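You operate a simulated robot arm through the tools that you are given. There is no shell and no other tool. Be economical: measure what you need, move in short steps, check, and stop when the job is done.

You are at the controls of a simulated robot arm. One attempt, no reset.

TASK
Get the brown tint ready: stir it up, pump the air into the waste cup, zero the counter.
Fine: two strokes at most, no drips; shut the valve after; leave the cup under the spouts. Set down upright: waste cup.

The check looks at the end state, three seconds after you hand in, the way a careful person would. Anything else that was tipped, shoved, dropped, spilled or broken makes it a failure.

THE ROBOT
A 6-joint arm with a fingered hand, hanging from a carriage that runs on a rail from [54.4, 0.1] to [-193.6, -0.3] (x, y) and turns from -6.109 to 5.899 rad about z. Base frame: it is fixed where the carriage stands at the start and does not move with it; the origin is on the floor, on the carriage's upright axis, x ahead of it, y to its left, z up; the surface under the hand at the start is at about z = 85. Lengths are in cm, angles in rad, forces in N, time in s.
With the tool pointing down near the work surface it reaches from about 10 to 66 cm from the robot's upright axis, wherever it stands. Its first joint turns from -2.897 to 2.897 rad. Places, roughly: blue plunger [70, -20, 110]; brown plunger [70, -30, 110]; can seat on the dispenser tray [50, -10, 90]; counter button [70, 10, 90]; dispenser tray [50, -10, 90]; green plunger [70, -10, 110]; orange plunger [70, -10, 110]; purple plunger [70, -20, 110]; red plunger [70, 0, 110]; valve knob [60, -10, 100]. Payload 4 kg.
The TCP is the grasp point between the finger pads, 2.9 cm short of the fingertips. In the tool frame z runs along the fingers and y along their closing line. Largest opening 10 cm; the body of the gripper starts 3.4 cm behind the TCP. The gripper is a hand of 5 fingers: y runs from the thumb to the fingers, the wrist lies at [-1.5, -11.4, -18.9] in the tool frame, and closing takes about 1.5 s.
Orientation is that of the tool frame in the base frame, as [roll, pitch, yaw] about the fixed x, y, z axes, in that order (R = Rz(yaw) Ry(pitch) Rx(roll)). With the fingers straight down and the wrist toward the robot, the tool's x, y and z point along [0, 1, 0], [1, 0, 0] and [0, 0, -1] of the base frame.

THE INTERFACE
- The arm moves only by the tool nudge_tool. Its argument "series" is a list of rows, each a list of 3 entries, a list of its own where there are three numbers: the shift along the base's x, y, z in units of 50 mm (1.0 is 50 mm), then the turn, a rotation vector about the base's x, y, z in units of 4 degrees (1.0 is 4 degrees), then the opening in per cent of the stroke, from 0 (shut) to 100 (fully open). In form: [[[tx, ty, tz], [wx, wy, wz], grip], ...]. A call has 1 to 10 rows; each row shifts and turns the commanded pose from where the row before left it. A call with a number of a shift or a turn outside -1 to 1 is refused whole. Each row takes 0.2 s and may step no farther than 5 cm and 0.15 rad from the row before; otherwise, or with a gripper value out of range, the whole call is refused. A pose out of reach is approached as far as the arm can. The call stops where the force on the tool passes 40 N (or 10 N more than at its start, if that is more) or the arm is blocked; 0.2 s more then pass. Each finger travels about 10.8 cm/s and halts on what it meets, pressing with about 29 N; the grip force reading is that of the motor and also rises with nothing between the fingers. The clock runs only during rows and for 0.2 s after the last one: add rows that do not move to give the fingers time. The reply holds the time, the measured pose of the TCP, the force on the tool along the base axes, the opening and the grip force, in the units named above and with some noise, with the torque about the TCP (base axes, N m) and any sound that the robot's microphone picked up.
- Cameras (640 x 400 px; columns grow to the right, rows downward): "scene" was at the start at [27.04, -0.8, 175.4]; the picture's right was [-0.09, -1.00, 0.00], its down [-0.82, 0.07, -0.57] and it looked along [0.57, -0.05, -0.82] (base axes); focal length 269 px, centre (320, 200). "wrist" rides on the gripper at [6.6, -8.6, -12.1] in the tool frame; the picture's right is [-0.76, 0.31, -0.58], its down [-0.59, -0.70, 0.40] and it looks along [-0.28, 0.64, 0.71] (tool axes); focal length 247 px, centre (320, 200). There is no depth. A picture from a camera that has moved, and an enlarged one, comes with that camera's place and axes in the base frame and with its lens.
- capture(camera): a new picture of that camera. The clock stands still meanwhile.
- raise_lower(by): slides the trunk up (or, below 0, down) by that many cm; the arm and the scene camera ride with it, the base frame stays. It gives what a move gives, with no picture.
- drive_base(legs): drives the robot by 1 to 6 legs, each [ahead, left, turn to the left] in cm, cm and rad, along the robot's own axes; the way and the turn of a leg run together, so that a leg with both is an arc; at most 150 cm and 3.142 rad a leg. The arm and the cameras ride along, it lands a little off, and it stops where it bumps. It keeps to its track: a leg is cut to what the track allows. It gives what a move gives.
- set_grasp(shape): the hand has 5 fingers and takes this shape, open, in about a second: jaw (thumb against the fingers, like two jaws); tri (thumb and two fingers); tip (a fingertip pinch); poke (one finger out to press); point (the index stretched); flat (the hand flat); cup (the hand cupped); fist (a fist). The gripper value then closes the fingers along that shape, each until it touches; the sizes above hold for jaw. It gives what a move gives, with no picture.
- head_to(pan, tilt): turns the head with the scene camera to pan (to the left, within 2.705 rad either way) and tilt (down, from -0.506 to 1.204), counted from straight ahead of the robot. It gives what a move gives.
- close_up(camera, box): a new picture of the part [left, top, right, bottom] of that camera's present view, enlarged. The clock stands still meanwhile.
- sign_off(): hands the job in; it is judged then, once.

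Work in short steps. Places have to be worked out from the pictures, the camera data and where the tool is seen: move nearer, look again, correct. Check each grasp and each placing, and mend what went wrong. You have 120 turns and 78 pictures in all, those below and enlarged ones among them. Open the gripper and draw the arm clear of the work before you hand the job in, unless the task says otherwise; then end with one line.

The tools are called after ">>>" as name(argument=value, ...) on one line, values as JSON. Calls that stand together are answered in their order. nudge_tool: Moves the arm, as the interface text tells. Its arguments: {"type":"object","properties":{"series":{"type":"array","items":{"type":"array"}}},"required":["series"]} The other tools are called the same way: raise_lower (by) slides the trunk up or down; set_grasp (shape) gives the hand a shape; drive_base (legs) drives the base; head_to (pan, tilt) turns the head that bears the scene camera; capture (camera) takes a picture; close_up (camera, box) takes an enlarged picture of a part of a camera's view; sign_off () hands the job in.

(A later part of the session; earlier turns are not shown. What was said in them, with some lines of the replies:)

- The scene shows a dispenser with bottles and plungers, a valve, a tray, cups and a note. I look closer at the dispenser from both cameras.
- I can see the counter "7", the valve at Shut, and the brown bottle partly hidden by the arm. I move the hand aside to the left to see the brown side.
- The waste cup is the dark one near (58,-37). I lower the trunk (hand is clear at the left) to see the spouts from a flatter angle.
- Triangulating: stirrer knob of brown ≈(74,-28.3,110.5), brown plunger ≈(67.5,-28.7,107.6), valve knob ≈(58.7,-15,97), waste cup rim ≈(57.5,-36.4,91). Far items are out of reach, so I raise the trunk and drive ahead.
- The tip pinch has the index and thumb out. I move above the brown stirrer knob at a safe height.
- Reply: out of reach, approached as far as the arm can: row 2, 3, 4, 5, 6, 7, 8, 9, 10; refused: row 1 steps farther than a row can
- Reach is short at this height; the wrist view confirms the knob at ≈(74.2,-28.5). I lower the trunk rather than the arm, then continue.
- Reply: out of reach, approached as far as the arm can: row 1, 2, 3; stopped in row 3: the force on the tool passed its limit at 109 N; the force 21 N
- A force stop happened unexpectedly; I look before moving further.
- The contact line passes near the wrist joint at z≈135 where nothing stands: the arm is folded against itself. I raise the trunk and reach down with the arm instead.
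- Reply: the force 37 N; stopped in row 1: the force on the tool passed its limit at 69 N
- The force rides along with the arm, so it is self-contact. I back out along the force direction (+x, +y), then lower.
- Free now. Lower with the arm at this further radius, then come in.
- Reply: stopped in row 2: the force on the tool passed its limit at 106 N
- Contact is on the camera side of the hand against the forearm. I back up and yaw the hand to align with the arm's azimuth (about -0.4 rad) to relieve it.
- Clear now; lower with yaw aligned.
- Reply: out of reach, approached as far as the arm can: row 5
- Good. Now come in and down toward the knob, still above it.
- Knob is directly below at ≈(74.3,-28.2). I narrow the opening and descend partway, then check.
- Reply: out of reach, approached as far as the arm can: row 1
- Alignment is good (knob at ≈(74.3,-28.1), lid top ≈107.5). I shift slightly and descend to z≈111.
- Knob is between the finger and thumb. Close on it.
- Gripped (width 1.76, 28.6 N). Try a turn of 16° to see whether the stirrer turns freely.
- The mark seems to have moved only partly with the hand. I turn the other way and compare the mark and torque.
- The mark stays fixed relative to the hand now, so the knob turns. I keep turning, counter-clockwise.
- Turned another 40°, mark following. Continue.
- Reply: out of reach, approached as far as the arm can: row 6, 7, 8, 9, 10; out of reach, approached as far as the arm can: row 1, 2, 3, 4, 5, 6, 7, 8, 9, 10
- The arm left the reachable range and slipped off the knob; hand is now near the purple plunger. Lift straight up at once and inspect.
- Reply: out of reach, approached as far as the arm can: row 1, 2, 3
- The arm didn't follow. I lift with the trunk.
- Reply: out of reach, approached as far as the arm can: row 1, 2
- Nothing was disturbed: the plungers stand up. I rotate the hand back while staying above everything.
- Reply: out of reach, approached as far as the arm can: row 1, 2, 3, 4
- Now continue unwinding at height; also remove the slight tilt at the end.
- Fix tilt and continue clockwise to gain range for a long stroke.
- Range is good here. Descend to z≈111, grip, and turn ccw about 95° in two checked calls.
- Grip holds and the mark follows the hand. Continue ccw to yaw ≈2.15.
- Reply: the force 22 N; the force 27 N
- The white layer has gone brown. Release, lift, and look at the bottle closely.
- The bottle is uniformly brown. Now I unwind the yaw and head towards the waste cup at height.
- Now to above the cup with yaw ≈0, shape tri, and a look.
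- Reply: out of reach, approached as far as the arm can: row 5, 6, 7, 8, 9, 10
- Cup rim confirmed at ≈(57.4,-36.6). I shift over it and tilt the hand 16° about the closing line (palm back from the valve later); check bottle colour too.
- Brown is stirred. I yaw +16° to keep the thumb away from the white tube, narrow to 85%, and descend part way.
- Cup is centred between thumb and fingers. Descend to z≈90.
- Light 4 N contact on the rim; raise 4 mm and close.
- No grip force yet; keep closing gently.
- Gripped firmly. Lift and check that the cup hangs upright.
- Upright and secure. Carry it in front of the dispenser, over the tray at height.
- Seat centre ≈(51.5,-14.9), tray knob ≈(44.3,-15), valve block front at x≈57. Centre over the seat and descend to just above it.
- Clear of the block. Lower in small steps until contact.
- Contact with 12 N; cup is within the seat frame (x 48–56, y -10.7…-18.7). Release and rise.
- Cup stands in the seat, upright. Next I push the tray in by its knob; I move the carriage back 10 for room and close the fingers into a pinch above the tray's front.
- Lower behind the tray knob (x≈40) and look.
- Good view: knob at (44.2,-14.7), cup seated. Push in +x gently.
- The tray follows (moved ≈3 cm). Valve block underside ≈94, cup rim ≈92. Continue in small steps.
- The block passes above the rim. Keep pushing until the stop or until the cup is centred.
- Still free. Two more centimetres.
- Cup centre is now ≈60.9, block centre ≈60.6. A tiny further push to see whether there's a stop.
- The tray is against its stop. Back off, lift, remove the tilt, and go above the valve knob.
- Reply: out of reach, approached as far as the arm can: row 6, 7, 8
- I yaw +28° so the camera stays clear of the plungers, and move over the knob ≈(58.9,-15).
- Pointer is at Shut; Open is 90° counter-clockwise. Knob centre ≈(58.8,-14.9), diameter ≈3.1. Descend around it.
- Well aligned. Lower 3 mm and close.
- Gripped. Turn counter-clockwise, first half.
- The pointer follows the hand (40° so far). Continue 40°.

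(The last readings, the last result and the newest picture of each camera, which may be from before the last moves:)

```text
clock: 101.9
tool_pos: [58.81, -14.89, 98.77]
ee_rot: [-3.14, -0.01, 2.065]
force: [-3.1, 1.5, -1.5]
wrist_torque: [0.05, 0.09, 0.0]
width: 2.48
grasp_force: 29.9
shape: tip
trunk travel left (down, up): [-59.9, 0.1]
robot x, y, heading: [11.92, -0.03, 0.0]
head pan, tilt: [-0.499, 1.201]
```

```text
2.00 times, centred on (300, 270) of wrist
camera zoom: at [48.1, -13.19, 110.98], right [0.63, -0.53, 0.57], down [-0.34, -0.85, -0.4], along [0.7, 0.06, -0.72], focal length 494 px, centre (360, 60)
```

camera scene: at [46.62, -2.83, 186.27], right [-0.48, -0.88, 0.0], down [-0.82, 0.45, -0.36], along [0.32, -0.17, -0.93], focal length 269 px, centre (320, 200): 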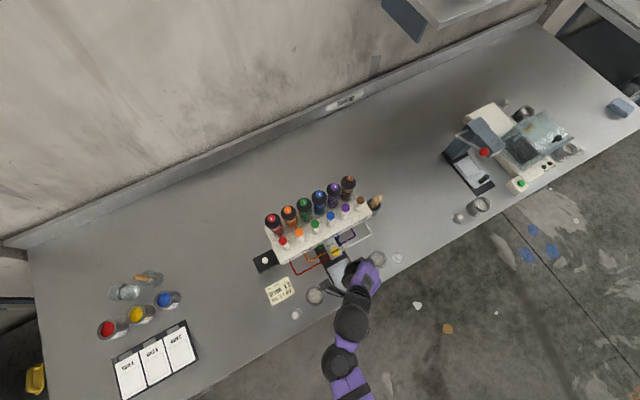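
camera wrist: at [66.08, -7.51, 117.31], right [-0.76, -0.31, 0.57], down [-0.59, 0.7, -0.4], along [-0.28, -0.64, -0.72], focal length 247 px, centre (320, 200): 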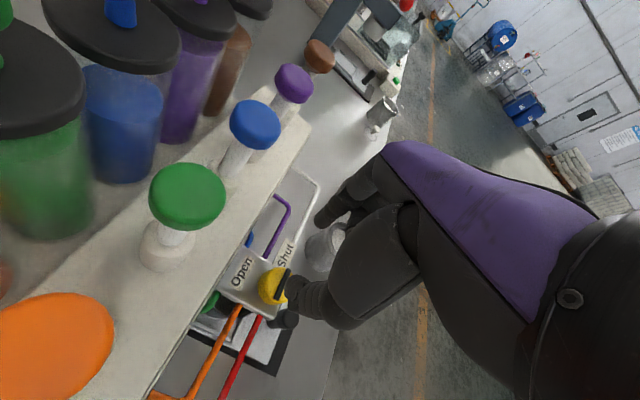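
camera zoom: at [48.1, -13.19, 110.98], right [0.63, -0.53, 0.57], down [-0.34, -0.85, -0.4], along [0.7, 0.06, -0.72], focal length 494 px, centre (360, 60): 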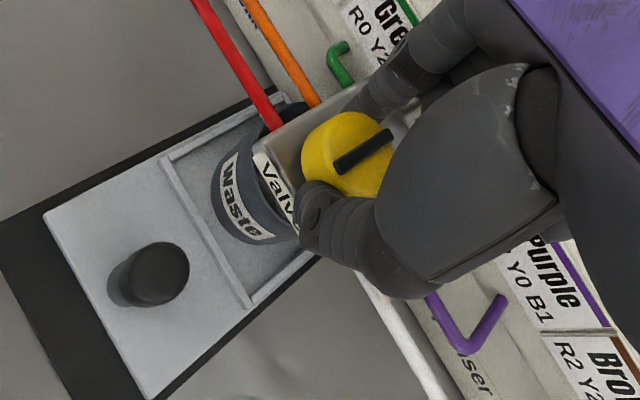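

Valve is open (pointer at +x/Open). Release, lift and unwind a bit.

>>> nudge_tool(series=[[[0, 0, 0], [0, 0, 0], 40], [[0, 0, 0], [0, 0, 0], 55], [[0, 0, 0], [0, 0, 0], 55], [[0, 0, 0.5], [0, 0, 0], 55], [[0, 0, 0.7], [0, 0, -1], 55], [[-0.2, 0, 0.8], [0, 0, -1], 55], [[-0.2, 0, 0.8], [0, 0, -1], 55], [[0, 0, 0.4], [0, 0, -1], 55], [[0, 0, 0], [0, 0, -1], 55], [[0, 0, 0], [0, 0, -1], 55]])

>>> set_grasp(shape="poke")

>>> drive_base(legs=[[8, 0, 0]])

>>> capture(camera="wrist")

```text
clock: 104.1
tool_pos: [56.79, -14.94, 114.87]
ee_rot: [-3.14, -0.008, 1.645]
force: [-0.3, 0.2, -0.5]
wrist_torque: [0.03, 0.02, -0.01]
width: 5.46
grasp_force: 0.0
shape: tip
trunk travel left (down, up): [-59.9, 0.1]
robot x, y, heading: [11.75, 0.01, -0.001]
head pan, tilt: [-0.499, 1.201]
```

```text
clock: 105.0
tool_pos: [56.9, -14.94, 114.85]
ee_rot: [-3.141, -0.008, 1.647]
force: [0.9, -0.6, 1.4]
wrist_torque: [0.01, -0.03, -0.03]
width: 0.01
grasp_force: 0.0
shape: poke
trunk travel left (down, up): [-59.9, 0.1]
robot x, y, heading: [11.75, 0.31, -0.0]
head pan, tilt: [-0.499, 1.201]
```

```text
clock: 106.1
tool_pos: [64.73, -14.83, 114.69]
ee_rot: [-3.139, -0.009, 1.644]
force: [-0.6, 0.9, 0.2]
wrist_torque: [0.0, 0.0, 0.01]
width: 0.0
grasp_force: 0.0
shape: poke
trunk travel left (down, up): [-59.9, 0.1]
robot x, y, heading: [19.85, 0.29, 0.005]
head pan, tilt: [-0.499, 1.201]
```

```text
19 pictures are left
camera wrist: at [55.72, -9.0, 126.96], right [0.36, -0.74, 0.57], down [-0.66, -0.64, -0.4], along [0.66, -0.23, -0.72], focal length 247 px, centre (320, 200)
```

wrist: 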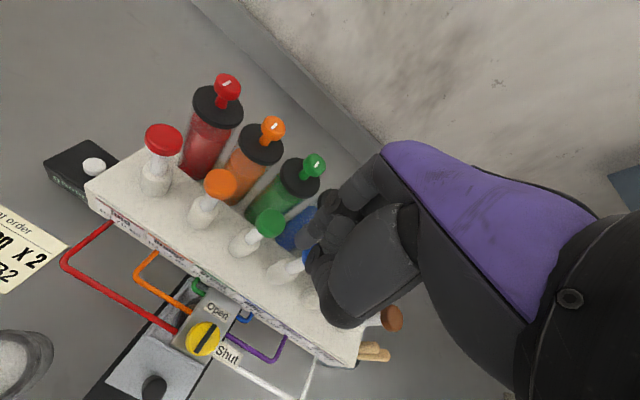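

I zoom in on the poke finger to know where its tip is.

>>> close_up(camera="wrist", box=[240, 150, 440, 350])

```text
2.00 times, centred on (340, 250) of wrist
camera zoom: at [55.72, -9.0, 126.96], right [0.36, -0.74, 0.57], down [-0.66, -0.64, -0.4], along [0.66, -0.23, -0.72], focal length 494 px, centre (280, 100)
```

zoom: 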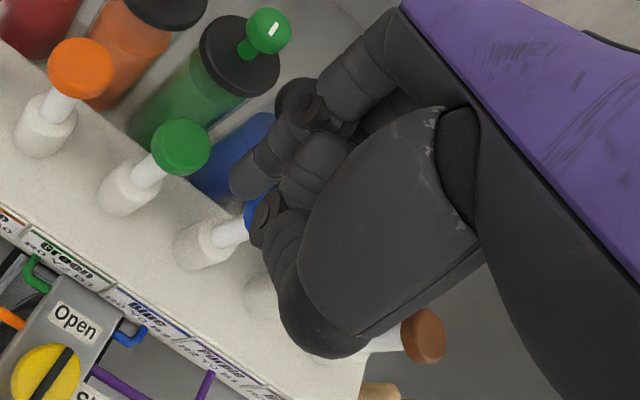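

Tips meet ≈2.9 below TCP. I go above the brown plunger (67.5,-28.7) while yawing to ≈0.4, keeping x back from the stirrer knobs until rotated.

>>> nudge_tool(series=[[[-0.1, 0, 0.2], [0, 0, -1], 0], [[-0.1, 0, 0.2], [0, 0, -1], 0], [[0, -0.2, 0], [0, 0, -1], 0], [[0, -0.3, 0], [0, 0, -1], 0], [[0, -0.3, 0], [0, 0, -1], 0], [[0, -0.3, 0], [0, 0, -1], 0], [[0, -0.3, 0], [0, 0, -1], 0], [[0, -0.3, 0], [0, 0, -1], 0], [[0, -0.3, 0], [0, 0, -1], 0], [[0, -0.3, 0], [0, 0, -1], 0]])

>>> nudge_tool(series=[[[0, -0.2, 0], [0, 0, -1], 0], [[0, -0.2, 0], [0, 0, -1], 0], [[0, -0.1, 0], [0, 0, -1], 0], [[0, 0, 0], [0, 0, -1], 0], [[0.2, 0, 0], [0, 0, -1], 0], [[0.2, 0, 0], [0, 0, -1], 0], [[0.2, 0, 0], [0, 0, -1], 0], [[0.1, 0, 0], [0, 0, -0.5], 0]])

>>> capture(camera="wrist")

```text
clock: 108.3
tool_pos: [63.81, -26.38, 116.69]
ee_rot: [-3.14, -0.008, 0.948]
force: [0.2, 0.1, 0.2]
wrist_torque: [0.02, -0.01, 0.02]
width: 0.01
grasp_force: 29.3
shape: jaw
trunk travel left (down, up): [-59.9, 0.1]
robot x, y, heading: [19.72, 0.02, -0.004]
head pan, tilt: [-0.499, 1.201]
```

```text
clock: 110.1
tool_pos: [67.34, -28.78, 116.64]
ee_rot: [-3.141, -0.01, 0.422]
force: [0.1, -0.4, 0.1]
wrist_torque: [0.02, 0.02, 0.02]
width: 0.04
grasp_force: 29.2
shape: jaw
trunk travel left (down, up): [-59.9, 0.1]
robot x, y, heading: [19.9, 0.11, -0.001]
head pan, tilt: [-0.499, 1.201]
```

```text
17 pictures are left
camera wrist: at [69.65, -18.33, 128.91], right [-0.57, -0.59, 0.57], down [-0.82, 0.4, -0.4], along [0.01, -0.7, -0.72], focal length 247 px, centre (320, 200)
```

wrist: 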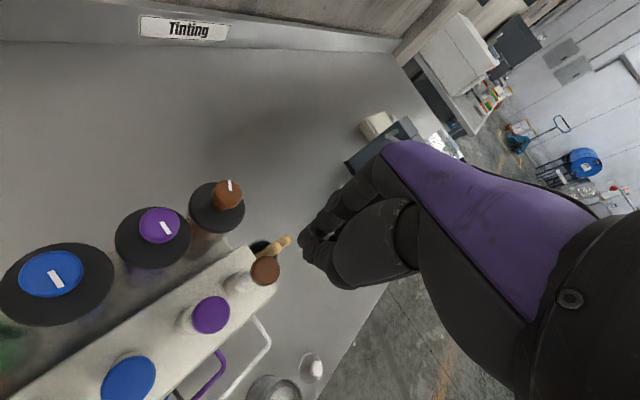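

Commanding 0 changed the shape to a closed jaw; I restore poke and hold it with value 100.

>>> set_grasp(shape="poke")

>>> nudge_tool(series=[[[0.02, 0.04, 0], [0, 0, 0], 100], [[0, 0, -0.4], [0, 0, 0], 100]])

>>> close_up(camera="wrist", box=[180, 170, 420, 370])

```text
clock: 111.0
tool_pos: [67.3, -28.77, 116.64]
ee_rot: [-3.141, -0.009, 0.421]
force: [0.0, -0.1, -0.3]
wrist_torque: [-0.03, 0.01, 0.02]
width: 0.02
grasp_force: 0.0
shape: poke
trunk travel left (down, up): [-59.9, 0.1]
robot x, y, heading: [20.01, 0.19, -0.002]
head pan, tilt: [-0.499, 1.201]
```

```text
clock: 111.6
tool_pos: [67.36, -28.67, 114.53]
ee_rot: [-3.139, -0.009, 0.422]
force: [0.1, 0.6, 0.6]
wrist_torque: [0.01, 0.01, 0.0]
width: 0.0
grasp_force: 0.1
shape: poke
trunk travel left (down, up): [-59.9, 0.1]
robot x, y, heading: [19.46, 0.01, 0.002]
head pan, tilt: [-0.499, 1.201]
```

```text
2.00 times, centred on (300, 270) of wrist
camera zoom: at [69.73, -18.12, 126.94], right [-0.57, -0.59, 0.57], down [-0.82, 0.4, -0.4], along [0.01, -0.7, -0.72], focal length 494 px, centre (360, 60)
```

zoom: 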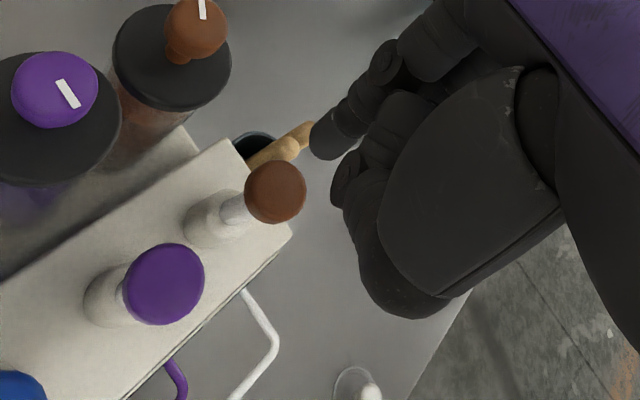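

Poke holds. The index tip sits ≈0.8 toward +x of TCP, so I shift back 0.7 and descend to just above the cap.

>>> nudge_tool(series=[[[-0.14, 0.04, 0], [0, 0, 0], 100], [[0, 0, -0.3], [0, 0, 0], 100], [[0, 0, -0.3], [0, 0, 0], 100]])

>>> close_up(camera="wrist", box=[180, 170, 420, 370])

```text
clock: 112.4
tool_pos: [66.68, -28.43, 111.61]
ee_rot: [3.141, -0.009, 0.423]
force: [0.5, -0.6, 0.3]
wrist_torque: [-0.02, 0.03, 0.01]
width: 0.01
grasp_force: 0.1
shape: poke
trunk travel left (down, up): [-59.9, 0.1]
robot x, y, heading: [19.98, -0.37, -0.002]
head pan, tilt: [-0.499, 1.201]
```

```text
2.00 times, centred on (300, 270) of wrist
camera zoom: at [68.98, -17.93, 123.92], right [-0.57, -0.59, 0.57], down [-0.82, 0.4, -0.4], along [0.01, -0.7, -0.72], focal length 494 px, centre (360, 60)
```

zoom: 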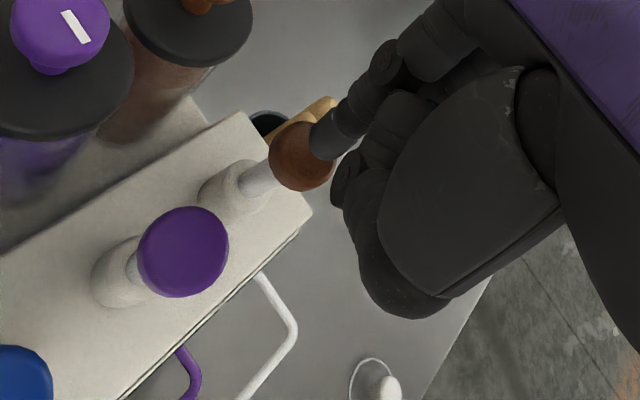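

Tip is right over the cap. Press slowly.

>>> nudge_tool(series=[[[0, 0, -0.1], [0, 0, 0], 100], [[0, 0, -0.1], [0, 0, 0], 100], [[0, 0, -0.1], [0, 0, 0], 100], [[0, 0, -0.1], [0, 0, 0], 100]])

```text
clock: 113.4
tool_pos: [66.69, -28.49, 109.72]
ee_rot: [3.142, -0.008, 0.421]
force: [-0.2, 1.5, 4.5]
wrist_torque: [0.01, 0.03, -0.01]
width: 0.0
grasp_force: 0.2
shape: poke
trunk travel left (down, up): [-59.9, 0.1]
robot x, y, heading: [19.86, -0.24, 0.004]
head pan, tilt: [-0.499, 1.201]
```

Spring contact (4.5 N). Continue the stroke to its end.

>>> nudge_tool(series=[[[0, 0, -0.1], [0, 0, 0], 100], [[0, 0, -0.1], [0, 0, 0], 100], [[0, 0, -0.1], [0, 0, 0], 100], [[0, 0, -0.1], [0, 0, 0], 100]])

```text
clock: 114.4
tool_pos: [67.23, -28.98, 108.66]
ee_rot: [3.122, -0.022, 0.42]
force: [-4.9, 0.3, 25.5]
wrist_torque: [0.06, 0.44, -0.03]
width: 0.0
grasp_force: 0.1
shape: poke
trunk travel left (down, up): [-59.9, 0.1]
robot x, y, heading: [19.42, 0.12, -0.001]
head pan, tilt: [-0.499, 1.201]
stopped in row 4: the force on the tool passed its limit at 44 N (the readings are from after the stop); the commanded pose is now the measured one
```

Stopped at 44 N after ≈1.3 cm. Look whether this is the stroke's end.

>>> close_up(camera="wrist", box=[140, 170, 380, 370])

```text
2.00 times, centred on (260, 270) of wrist
camera zoom: at [69.42, -18.35, 120.93], right [-0.58, -0.58, 0.57], down [-0.81, 0.4, -0.42], along [0.02, -0.71, -0.71], focal length 494 px, centre (440, 60)
```

zoom: 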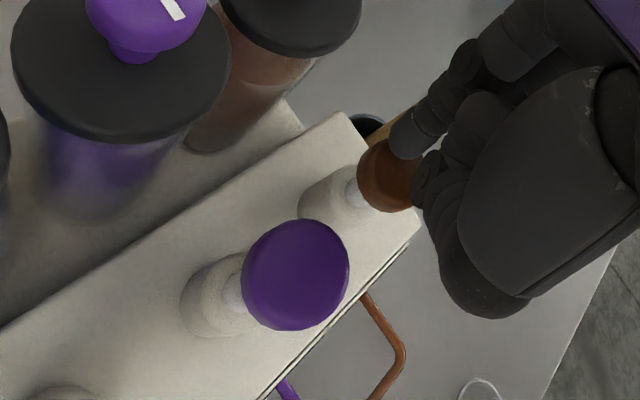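

The white tube has turned brown – the air is being driven out. Lift off and check tube, counter and plunger.

>>> nudge_tool(series=[[[0, 0, 0.1], [0, 0, 0], 100], [[0, 0, 0.2], [0, 0, 0], 100], [[0, 0, 0.4], [0, 0, 0], 100], [[0, 0, 0.6], [0, 0, 0], 100], [[0, 0, 0.3], [0, 0, 0], 100]])

>>> head_to(pan=-0.4, tilt=1.2)

>>> capture(camera="scene")

```text
clock: 115.6
tool_pos: [66.89, -28.78, 116.39]
ee_rot: [3.129, -0.013, 0.42]
force: [0.4, -0.2, 0.5]
wrist_torque: [0.04, -0.01, 0.01]
width: 0.02
grasp_force: 0.0
shape: poke
trunk travel left (down, up): [-59.9, 0.1]
robot x, y, heading: [19.76, 0.26, -0.004]
head pan, tilt: [-0.499, 1.201]
```

```text
clock: 116.2
tool_pos: [67.06, -28.69, 116.45]
ee_rot: [3.132, -0.015, 0.418]
force: [-0.9, -0.1, -0.3]
wrist_torque: [0.0, 0.0, 0.01]
width: 0.0
grasp_force: 0.1
shape: poke
trunk travel left (down, up): [-59.9, 0.1]
robot x, y, heading: [19.42, -0.07, -0.005]
head pan, tilt: [-0.4, 1.201]
```

```text
13 pictures are left
camera scene: at [44.77, -2.36, 186.26], right [-0.39, -0.92, 0.0], down [-0.86, 0.36, -0.36], along [0.33, -0.14, -0.93], focal length 269 px, centre (320, 200)
```

scene: 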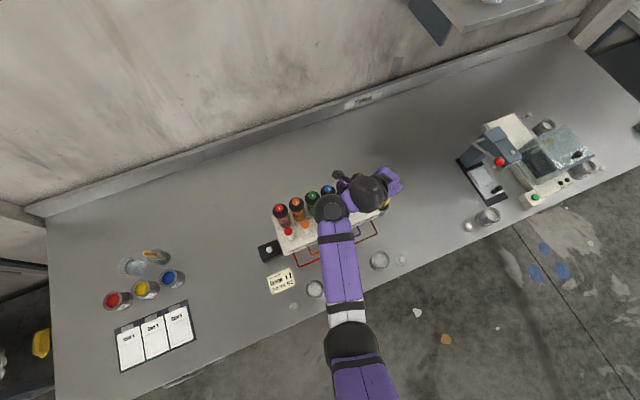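

Arm hides it. I move toward the valve (needed anyway), returning to yaw ≈2.05, and view the tube from there.

>>> nudge_tool(series=[[[-0.4, 0, 0], [0, 0, 1], 100], [[-0.4, 0, 0], [0, 0, 1], 100], [[-0.4, 0.1, 0], [0, 0, 1], 100], [[-0.3, 0.3, 0], [0, 0, 1], 100], [[-0.2, 0.4, 0], [0, 0, 1], 100], [[-0.1, 0.5, 0], [0, 0, 1], 100], [[0, 0.5, 0], [0, 0, 1], 100], [[0, 0.5, 0], [0, 0, 1], 100], [[0, 0.4, 0], [0, 0, 1], 100], [[0, 0, 0], [0, 0, 1], 100]])

>>> set_grasp(shape="tip")

>>> nudge_tool(series=[[[0, 0, -0.1], [0, 0, 1], 55], [[0, 0, -0.1], [0, 0, 1], 55], [[0, 0, -0.1], [0, 0, 1], 55], [[0, 0, -0.1], [0, 0, 1], 55], [[0, 0, -0.1], [0, 0, 1], 55], [[0, 0, -0.1], [0, 0, 1], 55], [[0, 0, 0], [0, 0, 1], 55], [[0, 0, 0], [0, 0, 1], 55], [[0, 0, 0], [0, 0, 1], 55], [[0, 0, 0], [0, 0, 1], 55]])

>>> capture(camera="wrist")

```text
clock: 118.4
tool_pos: [58.18, -15.23, 116.5]
ee_rot: [3.127, -0.015, 1.091]
force: [-0.7, 0.8, -0.6]
wrist_torque: [-0.01, 0.02, -0.01]
width: 0.0
grasp_force: 0.0
shape: poke
trunk travel left (down, up): [-59.9, 0.1]
robot x, y, heading: [19.88, 0.06, -0.006]
head pan, tilt: [-0.4, 1.201]
```

```text
clock: 119.3
tool_pos: [58.12, -15.33, 116.51]
ee_rot: [3.127, -0.013, 1.093]
force: [0.2, -0.6, 0.2]
wrist_torque: [-0.01, 0.01, -0.02]
width: 9.97
grasp_force: 0.0
shape: tip
trunk travel left (down, up): [-59.9, 0.1]
robot x, y, heading: [20.19, 0.02, -0.004]
head pan, tilt: [-0.4, 1.201]
```

```text
clock: 121.5
tool_pos: [58.62, -15.56, 113.6]
ee_rot: [3.119, -0.01, 1.761]
force: [-0.9, 0.5, 0.0]
wrist_torque: [0.0, 0.01, -0.02]
width: 5.51
grasp_force: 0.1
shape: tip
out of reach, approached as far as the arm can: row 1, 10
trunk travel left (down, up): [-59.9, 0.1]
robot x, y, heading: [19.52, -0.43, -0.003]
head pan, tilt: [-0.4, 1.201]
```

```text
12 pictures are left
camera wrist: at [48.62, -10.7, 125.6], right [0.43, -0.69, 0.58], down [-0.57, -0.71, -0.42], along [0.7, -0.15, -0.7], focal length 247 px, centre (320, 200)
```

wrist: 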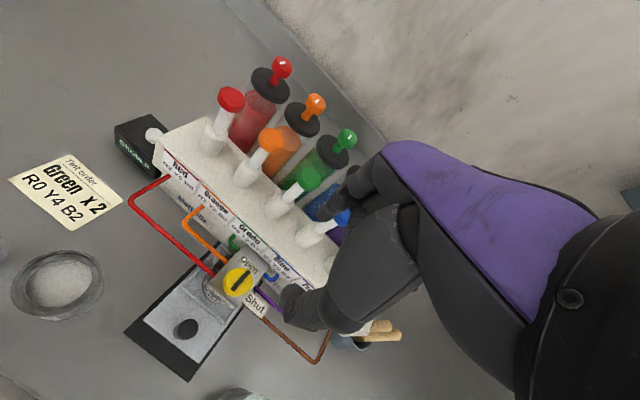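

>>> close_up(camera="wrist", box=[100, 110, 340, 380])

```text
1.48 times, centred on (220, 245) of wrist
camera zoom: at [48.62, -10.7, 125.6], right [0.43, -0.69, 0.58], down [-0.57, -0.71, -0.42], along [0.7, -0.15, -0.7], focal length 366 px, centre (468, 133)
```

zoom: 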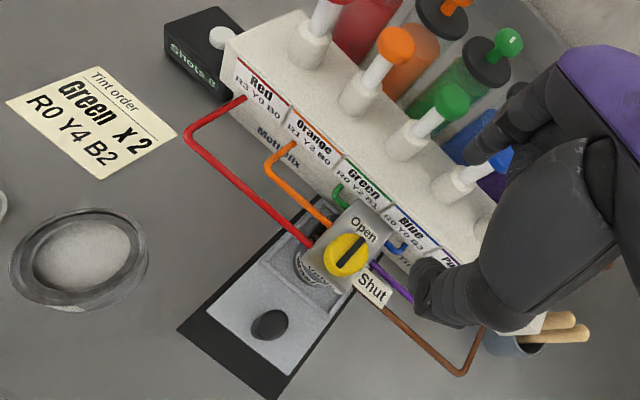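

Brown reaches the valve. I check the counter and the cup inside with a tight zoom.

>>> close_up(camera="wrist", box=[110, 110, 180, 160])

>>> close_up(camera="wrist", box=[180, 240, 300, 330])

```text
8.00 times, centred on (145, 135) of wrist
camera zoom: at [48.62, -10.7, 125.6], right [0.43, -0.69, 0.58], down [-0.57, -0.71, -0.42], along [0.7, -0.15, -0.7], focal length 1976 px, centre (1720, 720)
```

zoom: 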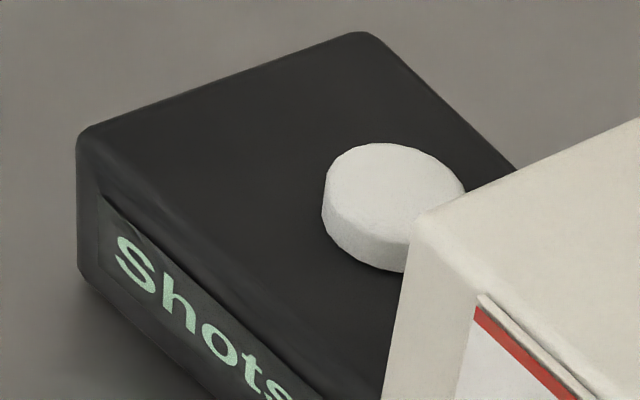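

```text
4.44 times, centred on (240, 285) of wrist
camera zoom: at [48.62, -10.7, 125.6], right [0.43, -0.69, 0.58], down [-0.57, -0.71, -0.42], along [0.7, -0.15, -0.7], focal length 1098 px, centre (676, -178)
```

zoom: 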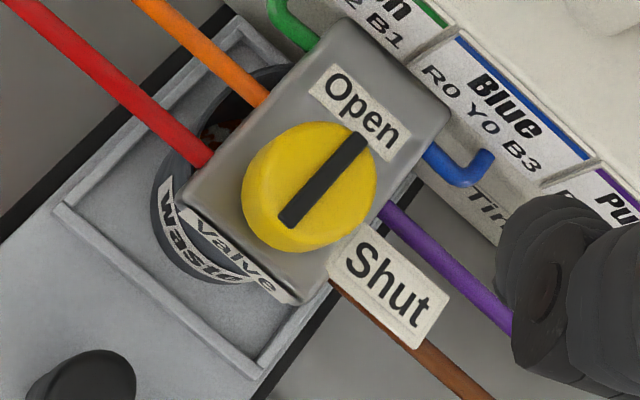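

Brown has dripped into the waste cup, so the line is primed with one stroke. Now shut the valve: carriage back 8 to the earlier working stance and hand over the knob at yaw ≈2.06.

>>> drive_base(legs=[[-8, 0, 0]])

>>> nudge_tool(series=[[[0.3, 0, 0], [0, 0, 1], 55], [[0.4, 0, 0], [0, 0, 1], 55], [[0.4, 0.05, 0], [0, 0, 1], 55], [[0.3, 0, 0], [0, 0, 1], 55], [[0, 0, -0.6], [0, 0, 0.3], 55], [[0, 0, -0.6], [0, 0, 0], 55]])

```text
clock: 122.6
tool_pos: [50.69, -15.34, 113.4]
ee_rot: [3.12, -0.01, 1.761]
force: [1.2, -0.8, 0.1]
wrist_torque: [0.01, 0.02, 0.0]
width: 5.52
grasp_force: 0.0
shape: tip
trunk travel left (down, up): [-59.9, 0.1]
robot x, y, heading: [11.62, -0.04, -0.003]
head pan, tilt: [-0.4, 1.201]
```

```text
clock: 124.0
tool_pos: [57.69, -15.09, 107.06]
ee_rot: [3.122, -0.01, 2.061]
force: [0.7, -0.8, 0.2]
wrist_torque: [0.03, 0.02, 0.0]
width: 5.49
grasp_force: 0.1
shape: tip
out of reach, approached as far as the arm can: row 2
trunk travel left (down, up): [-59.9, 0.1]
robot x, y, heading: [11.68, -0.36, 0.0]
head pan, tilt: [-0.4, 1.201]
```

Move to (58.85,-14.9) and descend to z≈100.5, then check alignment.

>>> nudge_tool(series=[[[0.23, 0.03, 0], [0, 0, 0], 55], [[0, 0, -0.5], [0, 0, 0], 55], [[0, 0, -0.5], [0, 0, 0], 55], [[0, 0, -0.3], [0, 0, 0], 55]])

>>> close_up(camera="wrist", box=[180, 170, 420, 370])

```text
clock: 125.0
tool_pos: [58.9, -14.97, 100.67]
ee_rot: [3.121, -0.008, 2.061]
force: [0.0, 0.4, 0.1]
wrist_torque: [-0.02, 0.01, -0.01]
width: 5.53
grasp_force: 0.1
shape: tip
trunk travel left (down, up): [-59.9, 0.1]
robot x, y, heading: [11.67, -0.26, -0.002]
head pan, tilt: [-0.4, 1.201]
```

```text
2.00 times, centred on (300, 270) of wrist
camera zoom: at [48.0, -13.43, 112.77], right [0.62, -0.53, 0.58], down [-0.34, -0.84, -0.42], along [0.71, 0.06, -0.7], focal length 494 px, centre (360, 60)
```

zoom: 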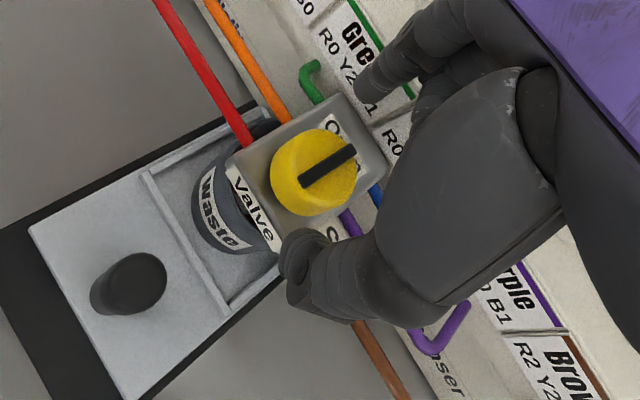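

Aligned. Descend, close, and turn clockwise.

>>> nudge_tool(series=[[[0, 0, -0.2], [0, 0, 0], 55], [[0, 0.01, -0.18], [0, 0, 0], 55], [[0, 0, 0], [0, 0, 0], 35], [[0, 0, 0], [0, 0, 0], 12], [[0, 0, 0], [0, 0, 0], 12], [[0, 0, 0], [0, 0, 0], 12], [[0, 0, 0], [0, 0, -1], 12], [[0, 0, 0], [0, 0, -1], 12], [[0, 0, 0], [0, 0, -1], 12]])

>>> nudge_tool(series=[[[0, 0, 0], [0, 0, -1], 12], [[0, 0, 0], [0, 0, -1], 12], [[0, 0, 0], [0, 0, -1], 12], [[0, 0, 0], [0, 0, -1], 12], [[0, 0, 0], [0, 0, -1], 12], [[0, 0, 0], [0, 0, -1], 12], [[0, 0, 0], [0, 0, -1], 12], [[0, 0, 0], [0, 0, -1], 12], [[0, 0, 0], [0, 0, -1], 12], [[0, 0, 0], [0, 0, -1], 12]])

>>> nudge_tool(series=[[[0, 0, 0], [0, 0, -1], 12], [[0, 0, 0], [0, 0, -1], 12], [[0, 0, 0], [0, 0, -1], 12], [[0, 0, 0], [0, 0, -1], 12], [[0, 0, 0], [0, 0, -1], 12], [[0, 0, 0], [0, 0, -1], 12], [[0, 0, 0], [0, 0, -1], 12], [[0, 0, 0], [0, 0, -1], 12], [[0, 0, 0], [0, 0, -1], 12], [[0, 0, 0], [0, 0, 0], 12]])

>>> close_up(camera="wrist", box=[180, 170, 420, 370])

```text
clock: 127.0
tool_pos: [58.79, -14.92, 98.82]
ee_rot: [3.122, -0.01, 1.851]
force: [-3.8, -1.3, -0.1]
wrist_torque: [-0.03, 0.09, 0.02]
width: 2.14
grasp_force: 29.2
shape: tip
trunk travel left (down, up): [-59.9, 0.1]
robot x, y, heading: [11.99, 0.0, -0.002]
head pan, tilt: [-0.4, 1.201]
```

```text
clock: 129.2
tool_pos: [58.67, -14.76, 98.82]
ee_rot: [3.123, -0.011, 1.152]
force: [-3.0, -0.9, -4.0]
wrist_torque: [-0.01, 0.02, 0.03]
width: 2.13
grasp_force: 29.2
shape: tip
trunk travel left (down, up): [-59.9, 0.1]
robot x, y, heading: [11.82, -0.21, -0.006]
head pan, tilt: [-0.4, 1.201]
```

```text
clock: 131.4
tool_pos: [58.74, -14.92, 98.88]
ee_rot: [3.121, -0.009, 0.524]
force: [-2.5, -1.6, -6.8]
wrist_torque: [-0.04, 0.02, 0.01]
width: 2.08
grasp_force: 28.7
shape: tip
trunk travel left (down, up): [-59.9, 0.1]
robot x, y, heading: [11.93, 0.13, -0.001]
head pan, tilt: [-0.4, 1.201]
```

```text
2.00 times, centred on (300, 270) of wrist
camera zoom: at [59.93, -4.0, 110.91], right [-0.51, -0.64, 0.58], down [-0.85, 0.31, -0.42], along [0.09, -0.71, -0.7], focal length 494 px, centre (360, 60)
```

zoom: 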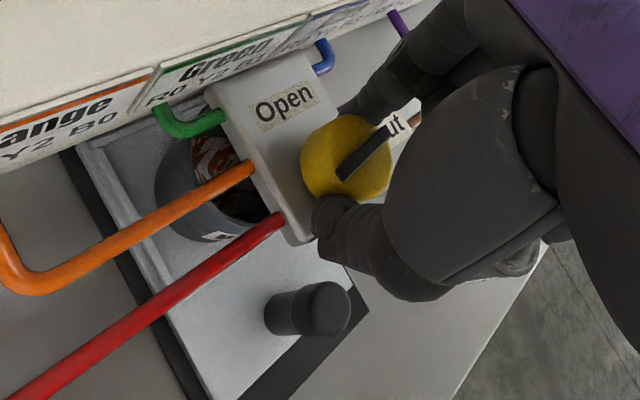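

Pointer is nearly as at the start. One more degree step to reach the stop, then release and lift.

>>> nudge_tool(series=[[[0, 0, 0], [0, 0, -0.8], 12], [[0, 0, 0], [0, 0, -0.4], 12], [[0, 0, 0], [0, 0, 0], 12]])

>>> nudge_tool(series=[[[0, 0, 0], [0, 0, 0], 35], [[0, 0, 0], [0, 0, 0], 55], [[0, 0, 0], [0, 0, 0], 55], [[0, 0, 0.4], [0, 0, 0], 55], [[0, 0, 0.7], [0, 0, 0], 55], [[0, 0, 0.7], [0, 0, 0], 55]])

>>> close_up(camera="wrist", box=[180, 170, 420, 370])

```text
clock: 132.2
tool_pos: [58.88, -14.95, 98.78]
ee_rot: [3.12, -0.011, 0.442]
force: [-3.5, -0.2, -3.7]
wrist_torque: [-0.03, 0.02, 0.0]
width: 2.11
grasp_force: 29.5
shape: tip
trunk travel left (down, up): [-59.9, 0.1]
robot x, y, heading: [11.35, 0.18, 0.0]
head pan, tilt: [-0.4, 1.201]
```

```text
clock: 133.6
tool_pos: [58.76, -14.76, 107.84]
ee_rot: [3.124, -0.012, 0.44]
force: [0.1, -1.0, -0.9]
wrist_torque: [0.0, -0.05, 0.01]
width: 5.49
grasp_force: 0.0
shape: tip
trunk travel left (down, up): [-59.9, 0.1]
robot x, y, heading: [11.27, -0.01, -0.001]
head pan, tilt: [-0.4, 1.201]
```

```text
2.00 times, centred on (300, 270) of wrist
camera zoom: at [60.78, -4.11, 119.89], right [-0.56, -0.59, 0.58], down [-0.83, 0.38, -0.42], along [0.03, -0.71, -0.7], focal length 494 px, centre (360, 60)
```

zoom: 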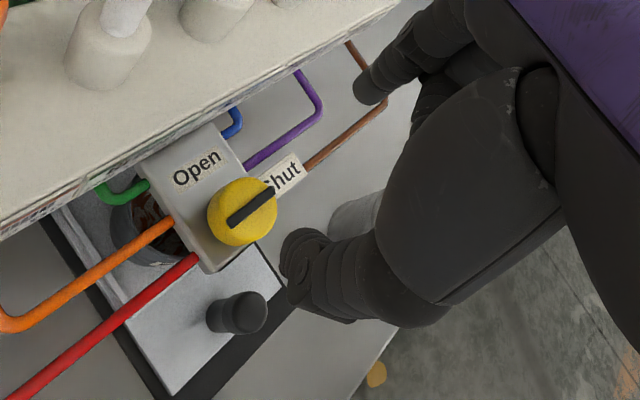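

Valve is shut. Counter button ≈(68.7,7.3,90). I move the hand left in front of the dispenser, take the poke shape and drive forward 8.

>>> nudge_tool(series=[[[-0.4, 0.4, 0.2], [0, 0, 0], 55], [[-0.2, 0.8, 0], [0, 0, -1], 55], [[0, 0.8, 0], [0, 0, -1], 55], [[0, 0.8, 0], [0, 0, -1], 55], [[0, 0.8, 0], [0, 0, -1], 55], [[0, 0.8, 0], [0, 0, -1], 55], [[0, 0.4, 0], [0, 0, -1], 55], [[0, 0, 0], [0, 0, -1], 55], [[0, 0, 0], [0, 0, -1], 55]])

>>> set_grasp(shape="poke")

>>> drive_base(legs=[[8, 0, 0]])

```text
clock: 135.6
tool_pos: [58.76, 7.52, 103.95]
ee_rot: [3.123, -0.011, -0.119]
force: [0.0, -0.3, -0.9]
wrist_torque: [-0.03, -0.02, 0.0]
width: 5.47
grasp_force: 0.1
shape: tip
out of reach, approached as far as the arm can: row 2, 3, 4, 5
trunk travel left (down, up): [-59.9, 0.1]
robot x, y, heading: [11.58, -0.15, -0.003]
head pan, tilt: [-0.4, 1.201]
```

```text
clock: 136.5
tool_pos: [58.72, 7.48, 103.98]
ee_rot: [3.12, -0.013, -0.117]
force: [1.1, 0.2, 0.7]
wrist_torque: [-0.01, 0.0, -0.02]
width: 0.03
grasp_force: 0.0
shape: poke
trunk travel left (down, up): [-59.9, 0.1]
robot x, y, heading: [11.61, 0.18, -0.001]
head pan, tilt: [-0.4, 1.201]
```

```text
clock: 137.6
tool_pos: [66.7, 7.41, 103.89]
ee_rot: [3.122, -0.012, -0.116]
force: [0.3, 0.7, 0.0]
wrist_torque: [-0.01, 0.02, -0.03]
width: 0.0
grasp_force: 0.1
shape: poke
trunk travel left (down, up): [-59.9, 0.1]
robot x, y, heading: [19.84, -0.02, 0.004]
head pan, tilt: [-0.4, 1.201]
```

>>> capture(camera="wrist")

```text
5 pictures are left
camera wrist: at [74.0, 15.52, 116.07], right [-0.79, -0.21, 0.57], down [-0.5, 0.76, -0.42], along [-0.35, -0.62, -0.7], focal length 247 px, centre (320, 200)
```

wrist: 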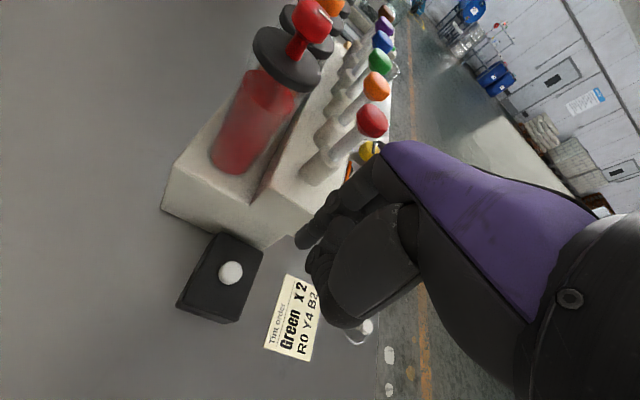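

Button confirmed at (68.6,7.35). Shift TCP to (67.9,7.7) and descend to just above.

>>> nudge_tool(series=[[[0.24, 0.06, -0.5], [0, 0, 0], 100], [[0, 0, -0.5], [0, 0, 0], 100], [[0, 0, -0.5], [0, 0, 0], 100], [[0, 0, -0.4], [0, 0, 0], 100]])

>>> close_up(camera="wrist", box=[180, 150, 420, 350])

```text
clock: 138.6
tool_pos: [63.08, 5.64, 98.18]
ee_rot: [3.125, -0.011, -0.116]
force: [-0.2, -0.1, -0.4]
wrist_torque: [-0.03, 0.01, -0.01]
width: 0.0
grasp_force: 0.0
shape: poke
out of reach, approached as far as the arm can: row 1, 2, 3, 4
trunk travel left (down, up): [-59.9, 0.1]
robot x, y, heading: [19.48, 0.01, -0.001]
head pan, tilt: [-0.4, 1.201]
```

```text
2.00 times, centred on (300, 250) of wrist
camera zoom: at [70.46, 13.65, 110.33], right [-0.79, -0.21, 0.57], down [-0.5, 0.76, -0.42], along [-0.35, -0.62, -0.71], focal length 494 px, centre (360, 100)
```

zoom: 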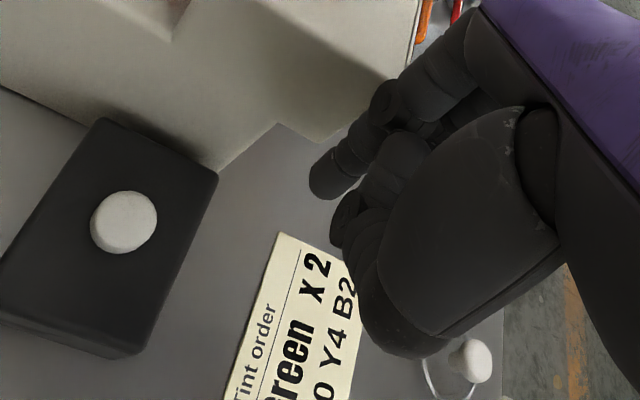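

The arm ran out of reach and stayed short. Raise and shift left, then drive forward more.

>>> nudge_tool(series=[[[-0.1, 0.2, 0.3], [0, 0, 0], 100], [[0, 0.3, 0.4], [0, 0, 0], 100], [[0, 0.1, 0.3], [0, 0, 0], 100]])

>>> drive_base(legs=[[9, 0, 0]])

```text
clock: 139.3
tool_pos: [62.57, 8.65, 103.1]
ee_rot: [3.124, -0.01, -0.117]
force: [0.6, -0.3, 0.0]
wrist_torque: [0.01, -0.04, -0.01]
width: 0.0
grasp_force: 0.1
shape: poke
trunk travel left (down, up): [-59.9, 0.1]
robot x, y, heading: [19.72, 0.24, 0.003]
head pan, tilt: [-0.4, 1.201]
```

```text
clock: 140.5
tool_pos: [71.71, 8.71, 103.13]
ee_rot: [3.122, -0.01, -0.117]
force: [-0.7, -0.4, 0.3]
wrist_torque: [-0.04, 0.01, 0.02]
width: 0.03
grasp_force: 0.1
shape: poke
trunk travel left (down, up): [-59.9, 0.1]
robot x, y, heading: [28.98, 0.12, -0.004]
head pan, tilt: [-0.4, 1.201]
```

Now move in to (67.9,7.7) and down stepwise.

>>> nudge_tool(series=[[[-0.38, -0.1, 0], [0, 0, 0], 100], [[-0.38, -0.1, 0], [0, 0, 0], 100], [[0, 0, -0.4], [0, 0, 0], 100]])

```text
clock: 141.3
tool_pos: [69.59, 8.4, 99.15]
ee_rot: [3.122, -0.012, -0.117]
force: [0.2, -0.7, -0.8]
wrist_torque: [-0.01, 0.01, 0.0]
width: 0.0
grasp_force: 0.1
shape: poke
out of reach, approached as far as the arm can: row 1, 2
trunk travel left (down, up): [-59.9, 0.1]
robot x, y, heading: [28.58, -0.09, 0.001]
head pan, tilt: [-0.4, 1.201]
```

>>> nudge_tool(series=[[[0, 0, -0.4], [0, 0, 0], 100], [[-0.2, -0.07, -0.1], [0, 0, 0], 100], [[-0.14, -0.07, 0], [0, 0, 0], 100]])

```text
clock: 142.1
tool_pos: [67.82, 7.68, 96.68]
ee_rot: [3.123, -0.01, -0.116]
force: [-0.6, 0.3, 0.6]
wrist_torque: [-0.01, -0.01, 0.0]
width: 0.0
grasp_force: 0.0
shape: poke
trunk travel left (down, up): [-59.9, 0.1]
robot x, y, heading: [28.97, 0.28, 0.004]
head pan, tilt: [-0.4, 1.201]
```

Now at (67.8,7.7,96.7); lower to ≈94 and take one check picture.

>>> nudge_tool(series=[[[0, 0, -0.3], [0, 0, 0], 100], [[0, 0, -0.2], [0, 0, 0], 100]])

>>> close_up(camera="wrist", box=[180, 150, 420, 350])

```text
clock: 142.7
tool_pos: [67.7, 7.56, 94.55]
ee_rot: [3.126, -0.011, -0.114]
force: [0.7, 0.7, 0.0]
wrist_torque: [-0.01, 0.01, -0.01]
width: 0.01
grasp_force: 0.0
shape: poke
out of reach, approached as far as the arm can: row 2
trunk travel left (down, up): [-59.9, 0.1]
robot x, y, heading: [28.76, 0.09, 0.003]
head pan, tilt: [-0.4, 1.201]
```

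```text
2.00 times, centred on (300, 250) of wrist
camera zoom: at [74.93, 15.58, 106.64], right [-0.79, -0.21, 0.57], down [-0.5, 0.76, -0.42], along [-0.35, -0.62, -0.71], focal length 494 px, centre (360, 100)
```

zoom: 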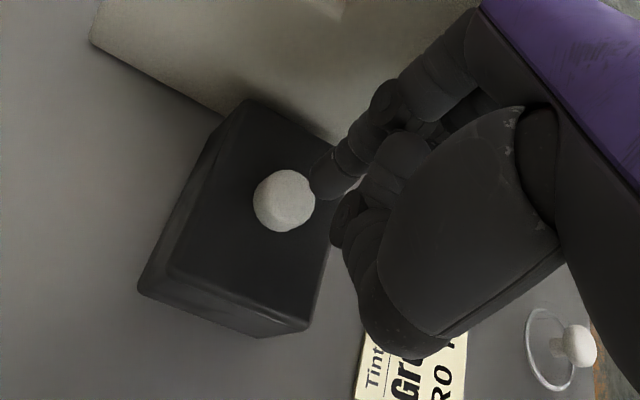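

Tip is over the button. The arm is at its low limit, so I lower the trunk by small amounts.

>>> raise_lower(by=-1.2)

>>> nudge_tool(series=[[[0, 0, -0.06], [0, 0, 0], 100], [[0, 0, -0.06], [0, 0, 0], 100]])

```text
clock: 143.3
tool_pos: [67.65, 7.57, 93.32]
ee_rot: [3.126, -0.012, -0.116]
force: [-0.1, 0.3, 0.4]
wrist_torque: [0.01, 0.0, -0.02]
width: 0.0
grasp_force: 0.1
shape: poke
trunk travel left (down, up): [-58.7, 1.3]
robot x, y, heading: [28.87, 0.3, 0.004]
head pan, tilt: [-0.4, 1.201]
```

```text
clock: 143.9
tool_pos: [67.44, 7.41, 92.99]
ee_rot: [3.129, -0.014, -0.115]
force: [0.6, 0.7, 0.4]
wrist_torque: [-0.02, -0.07, 0.01]
width: 0.0
grasp_force: 0.1
shape: poke
out of reach, approached as far as the arm can: row 2
trunk travel left (down, up): [-58.7, 1.3]
robot x, y, heading: [29.06, 0.03, 0.001]
head pan, tilt: [-0.4, 1.201]
```

>>> raise_lower(by=-0.4)

```text
clock: 144.4
tool_pos: [67.37, 7.49, 92.59]
ee_rot: [3.13, -0.014, -0.115]
force: [-1.1, 0.2, 5.1]
wrist_torque: [-0.07, -0.03, -0.02]
width: 0.0
grasp_force: 0.0
shape: poke
trunk travel left (down, up): [-58.3, 1.7]
robot x, y, heading: [28.52, -0.44, -0.003]
head pan, tilt: [-0.4, 1.201]
heard: click
```

Contact and a click. Raise off the button and withdraw upward.

>>> raise_lower(by=1.7)

>>> nudge_tool(series=[[[0, 0.05, 0.3], [0, 0, 0], 100], [[0, 0.1, 0.4], [0, 0, 0], 100], [[0.1, 0.2, 0.5], [0, 0, 0], 100], [[0.1, 0.4, 0.5], [0, 0, 0], 100]])

```text
clock: 145.0
tool_pos: [67.38, 7.57, 94.28]
ee_rot: [3.13, -0.013, -0.112]
force: [0.2, -1.1, 0.3]
wrist_torque: [0.0, 0.01, 0.02]
width: 0.0
grasp_force: 0.0
shape: poke
trunk travel left (down, up): [-60.0, 0.0]
robot x, y, heading: [28.59, -0.12, 0.004]
head pan, tilt: [-0.4, 1.201]
```

```text
clock: 146.0
tool_pos: [68.94, 11.57, 102.07]
ee_rot: [3.127, -0.01, -0.112]
force: [-0.4, -0.8, -0.9]
wrist_torque: [0.02, -0.02, 0.02]
width: 0.0
grasp_force: 0.0
shape: poke
out of reach, approached as far as the arm can: row 4
trunk travel left (down, up): [-60.0, 0.0]
robot x, y, heading: [29.1, -0.02, 0.002]
head pan, tilt: [-0.4, 1.201]
```

Drive back to clear the work, open the hand, and verify with the scene camera.

>>> drive_base(legs=[[-35, 0, 0]])

>>> set_grasp(shape="jaw")

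>>> head_to(pan=-0.2, tilt=0.85)

>>> capture(camera="scene")

```text
clock: 148.3
tool_pos: [34.2, 11.62, 101.95]
ee_rot: [3.13, -0.014, -0.115]
force: [0.2, 0.5, -0.3]
wrist_torque: [0.02, -0.01, -0.01]
width: 0.01
grasp_force: 0.0
shape: poke
trunk travel left (down, up): [-60.0, 0.0]
robot x, y, heading: [-5.99, 0.17, 0.002]
head pan, tilt: [-0.4, 1.201]
```

```text
clock: 149.2
tool_pos: [34.29, 11.51, 102.0]
ee_rot: [3.13, -0.014, -0.112]
force: [0.1, -0.3, 0.6]
wrist_torque: [-0.03, 0.02, -0.01]
width: 9.99
grasp_force: 0.0
shape: jaw
trunk travel left (down, up): [-60.0, 0.0]
robot x, y, heading: [-6.03, 0.06, 0.003]
head pan, tilt: [-0.4, 1.201]
```

```text
clock: 150.0
tool_pos: [34.19, 11.51, 102.01]
ee_rot: [3.13, -0.013, -0.114]
force: [-0.1, -0.1, -0.3]
wrist_torque: [-0.01, -0.01, -0.04]
width: 10.01
grasp_force: 0.0
shape: jaw
trunk travel left (down, up): [-60.0, 0.0]
robot x, y, heading: [-5.81, -0.1, 0.0]
head pan, tilt: [-0.201, 0.85]
```

```text
2 pictures are left
camera scene: at [21.52, -1.74, 188.73], right [-0.2, -0.98, 0.0], down [-0.74, 0.15, -0.66], along [0.65, -0.13, -0.75], focal length 269 px, centre (320, 200)
```

scene: 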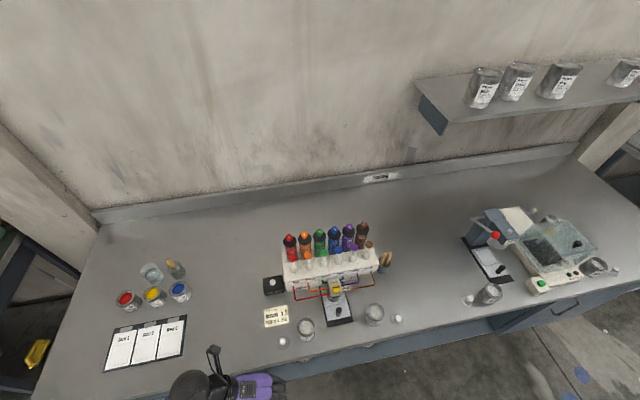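

>>> close_up(camera="scene", box=[255, 215, 405, 335])

>>> close_up(camera="scene", box=[258, 270, 298, 296])

```text
3.33 times, centred on (330, 275) of scene
camera zoom: at [21.52, -1.74, 188.73], right [-0.2, -0.98, 0.0], down [-0.74, 0.15, -0.66], along [0.65, -0.13, -0.75], focal length 896 px, centre (287, -50)
```

zoom: 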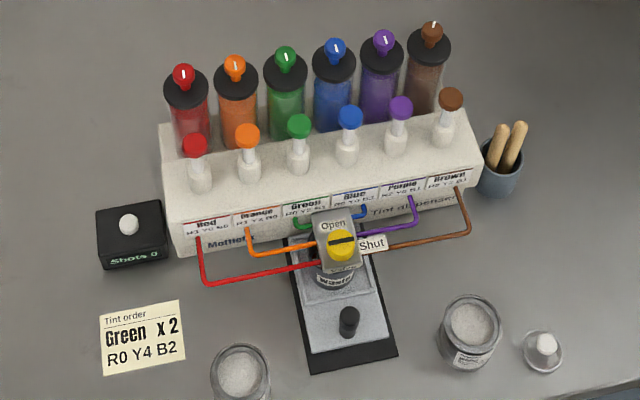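

```text
15.38 times, centred on (278, 283) of scene
camera zoom: at [21.52, -1.74, 188.73], right [-0.2, -0.98, 0.0], down [-0.74, 0.15, -0.66], along [0.65, -0.13, -0.75], focal length 4138 px, centre (966, -1077)
```

zoom: 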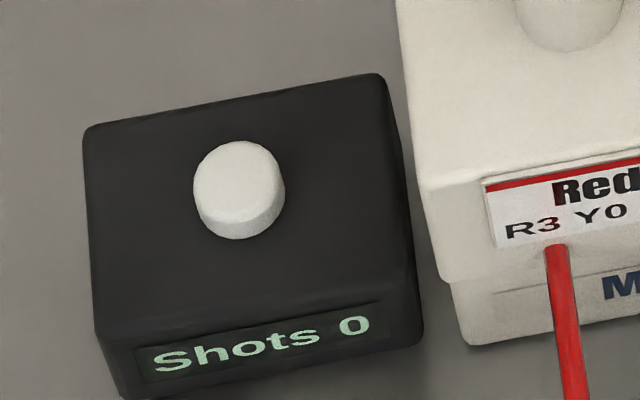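

The counter reads 0, the valve points to Shut, the brown bottle is mixed, the brown line is full, and the cup stands upright under the spouts. The arm is clear and open, so I hand in.

>>> sign_off()

```text
The job is handed in.
```

The brown tint is ready: it is stirred and primed into the waste cup with one stroke. The valve is shut, the counter reads 0, and the cup stands upright under the spouts.
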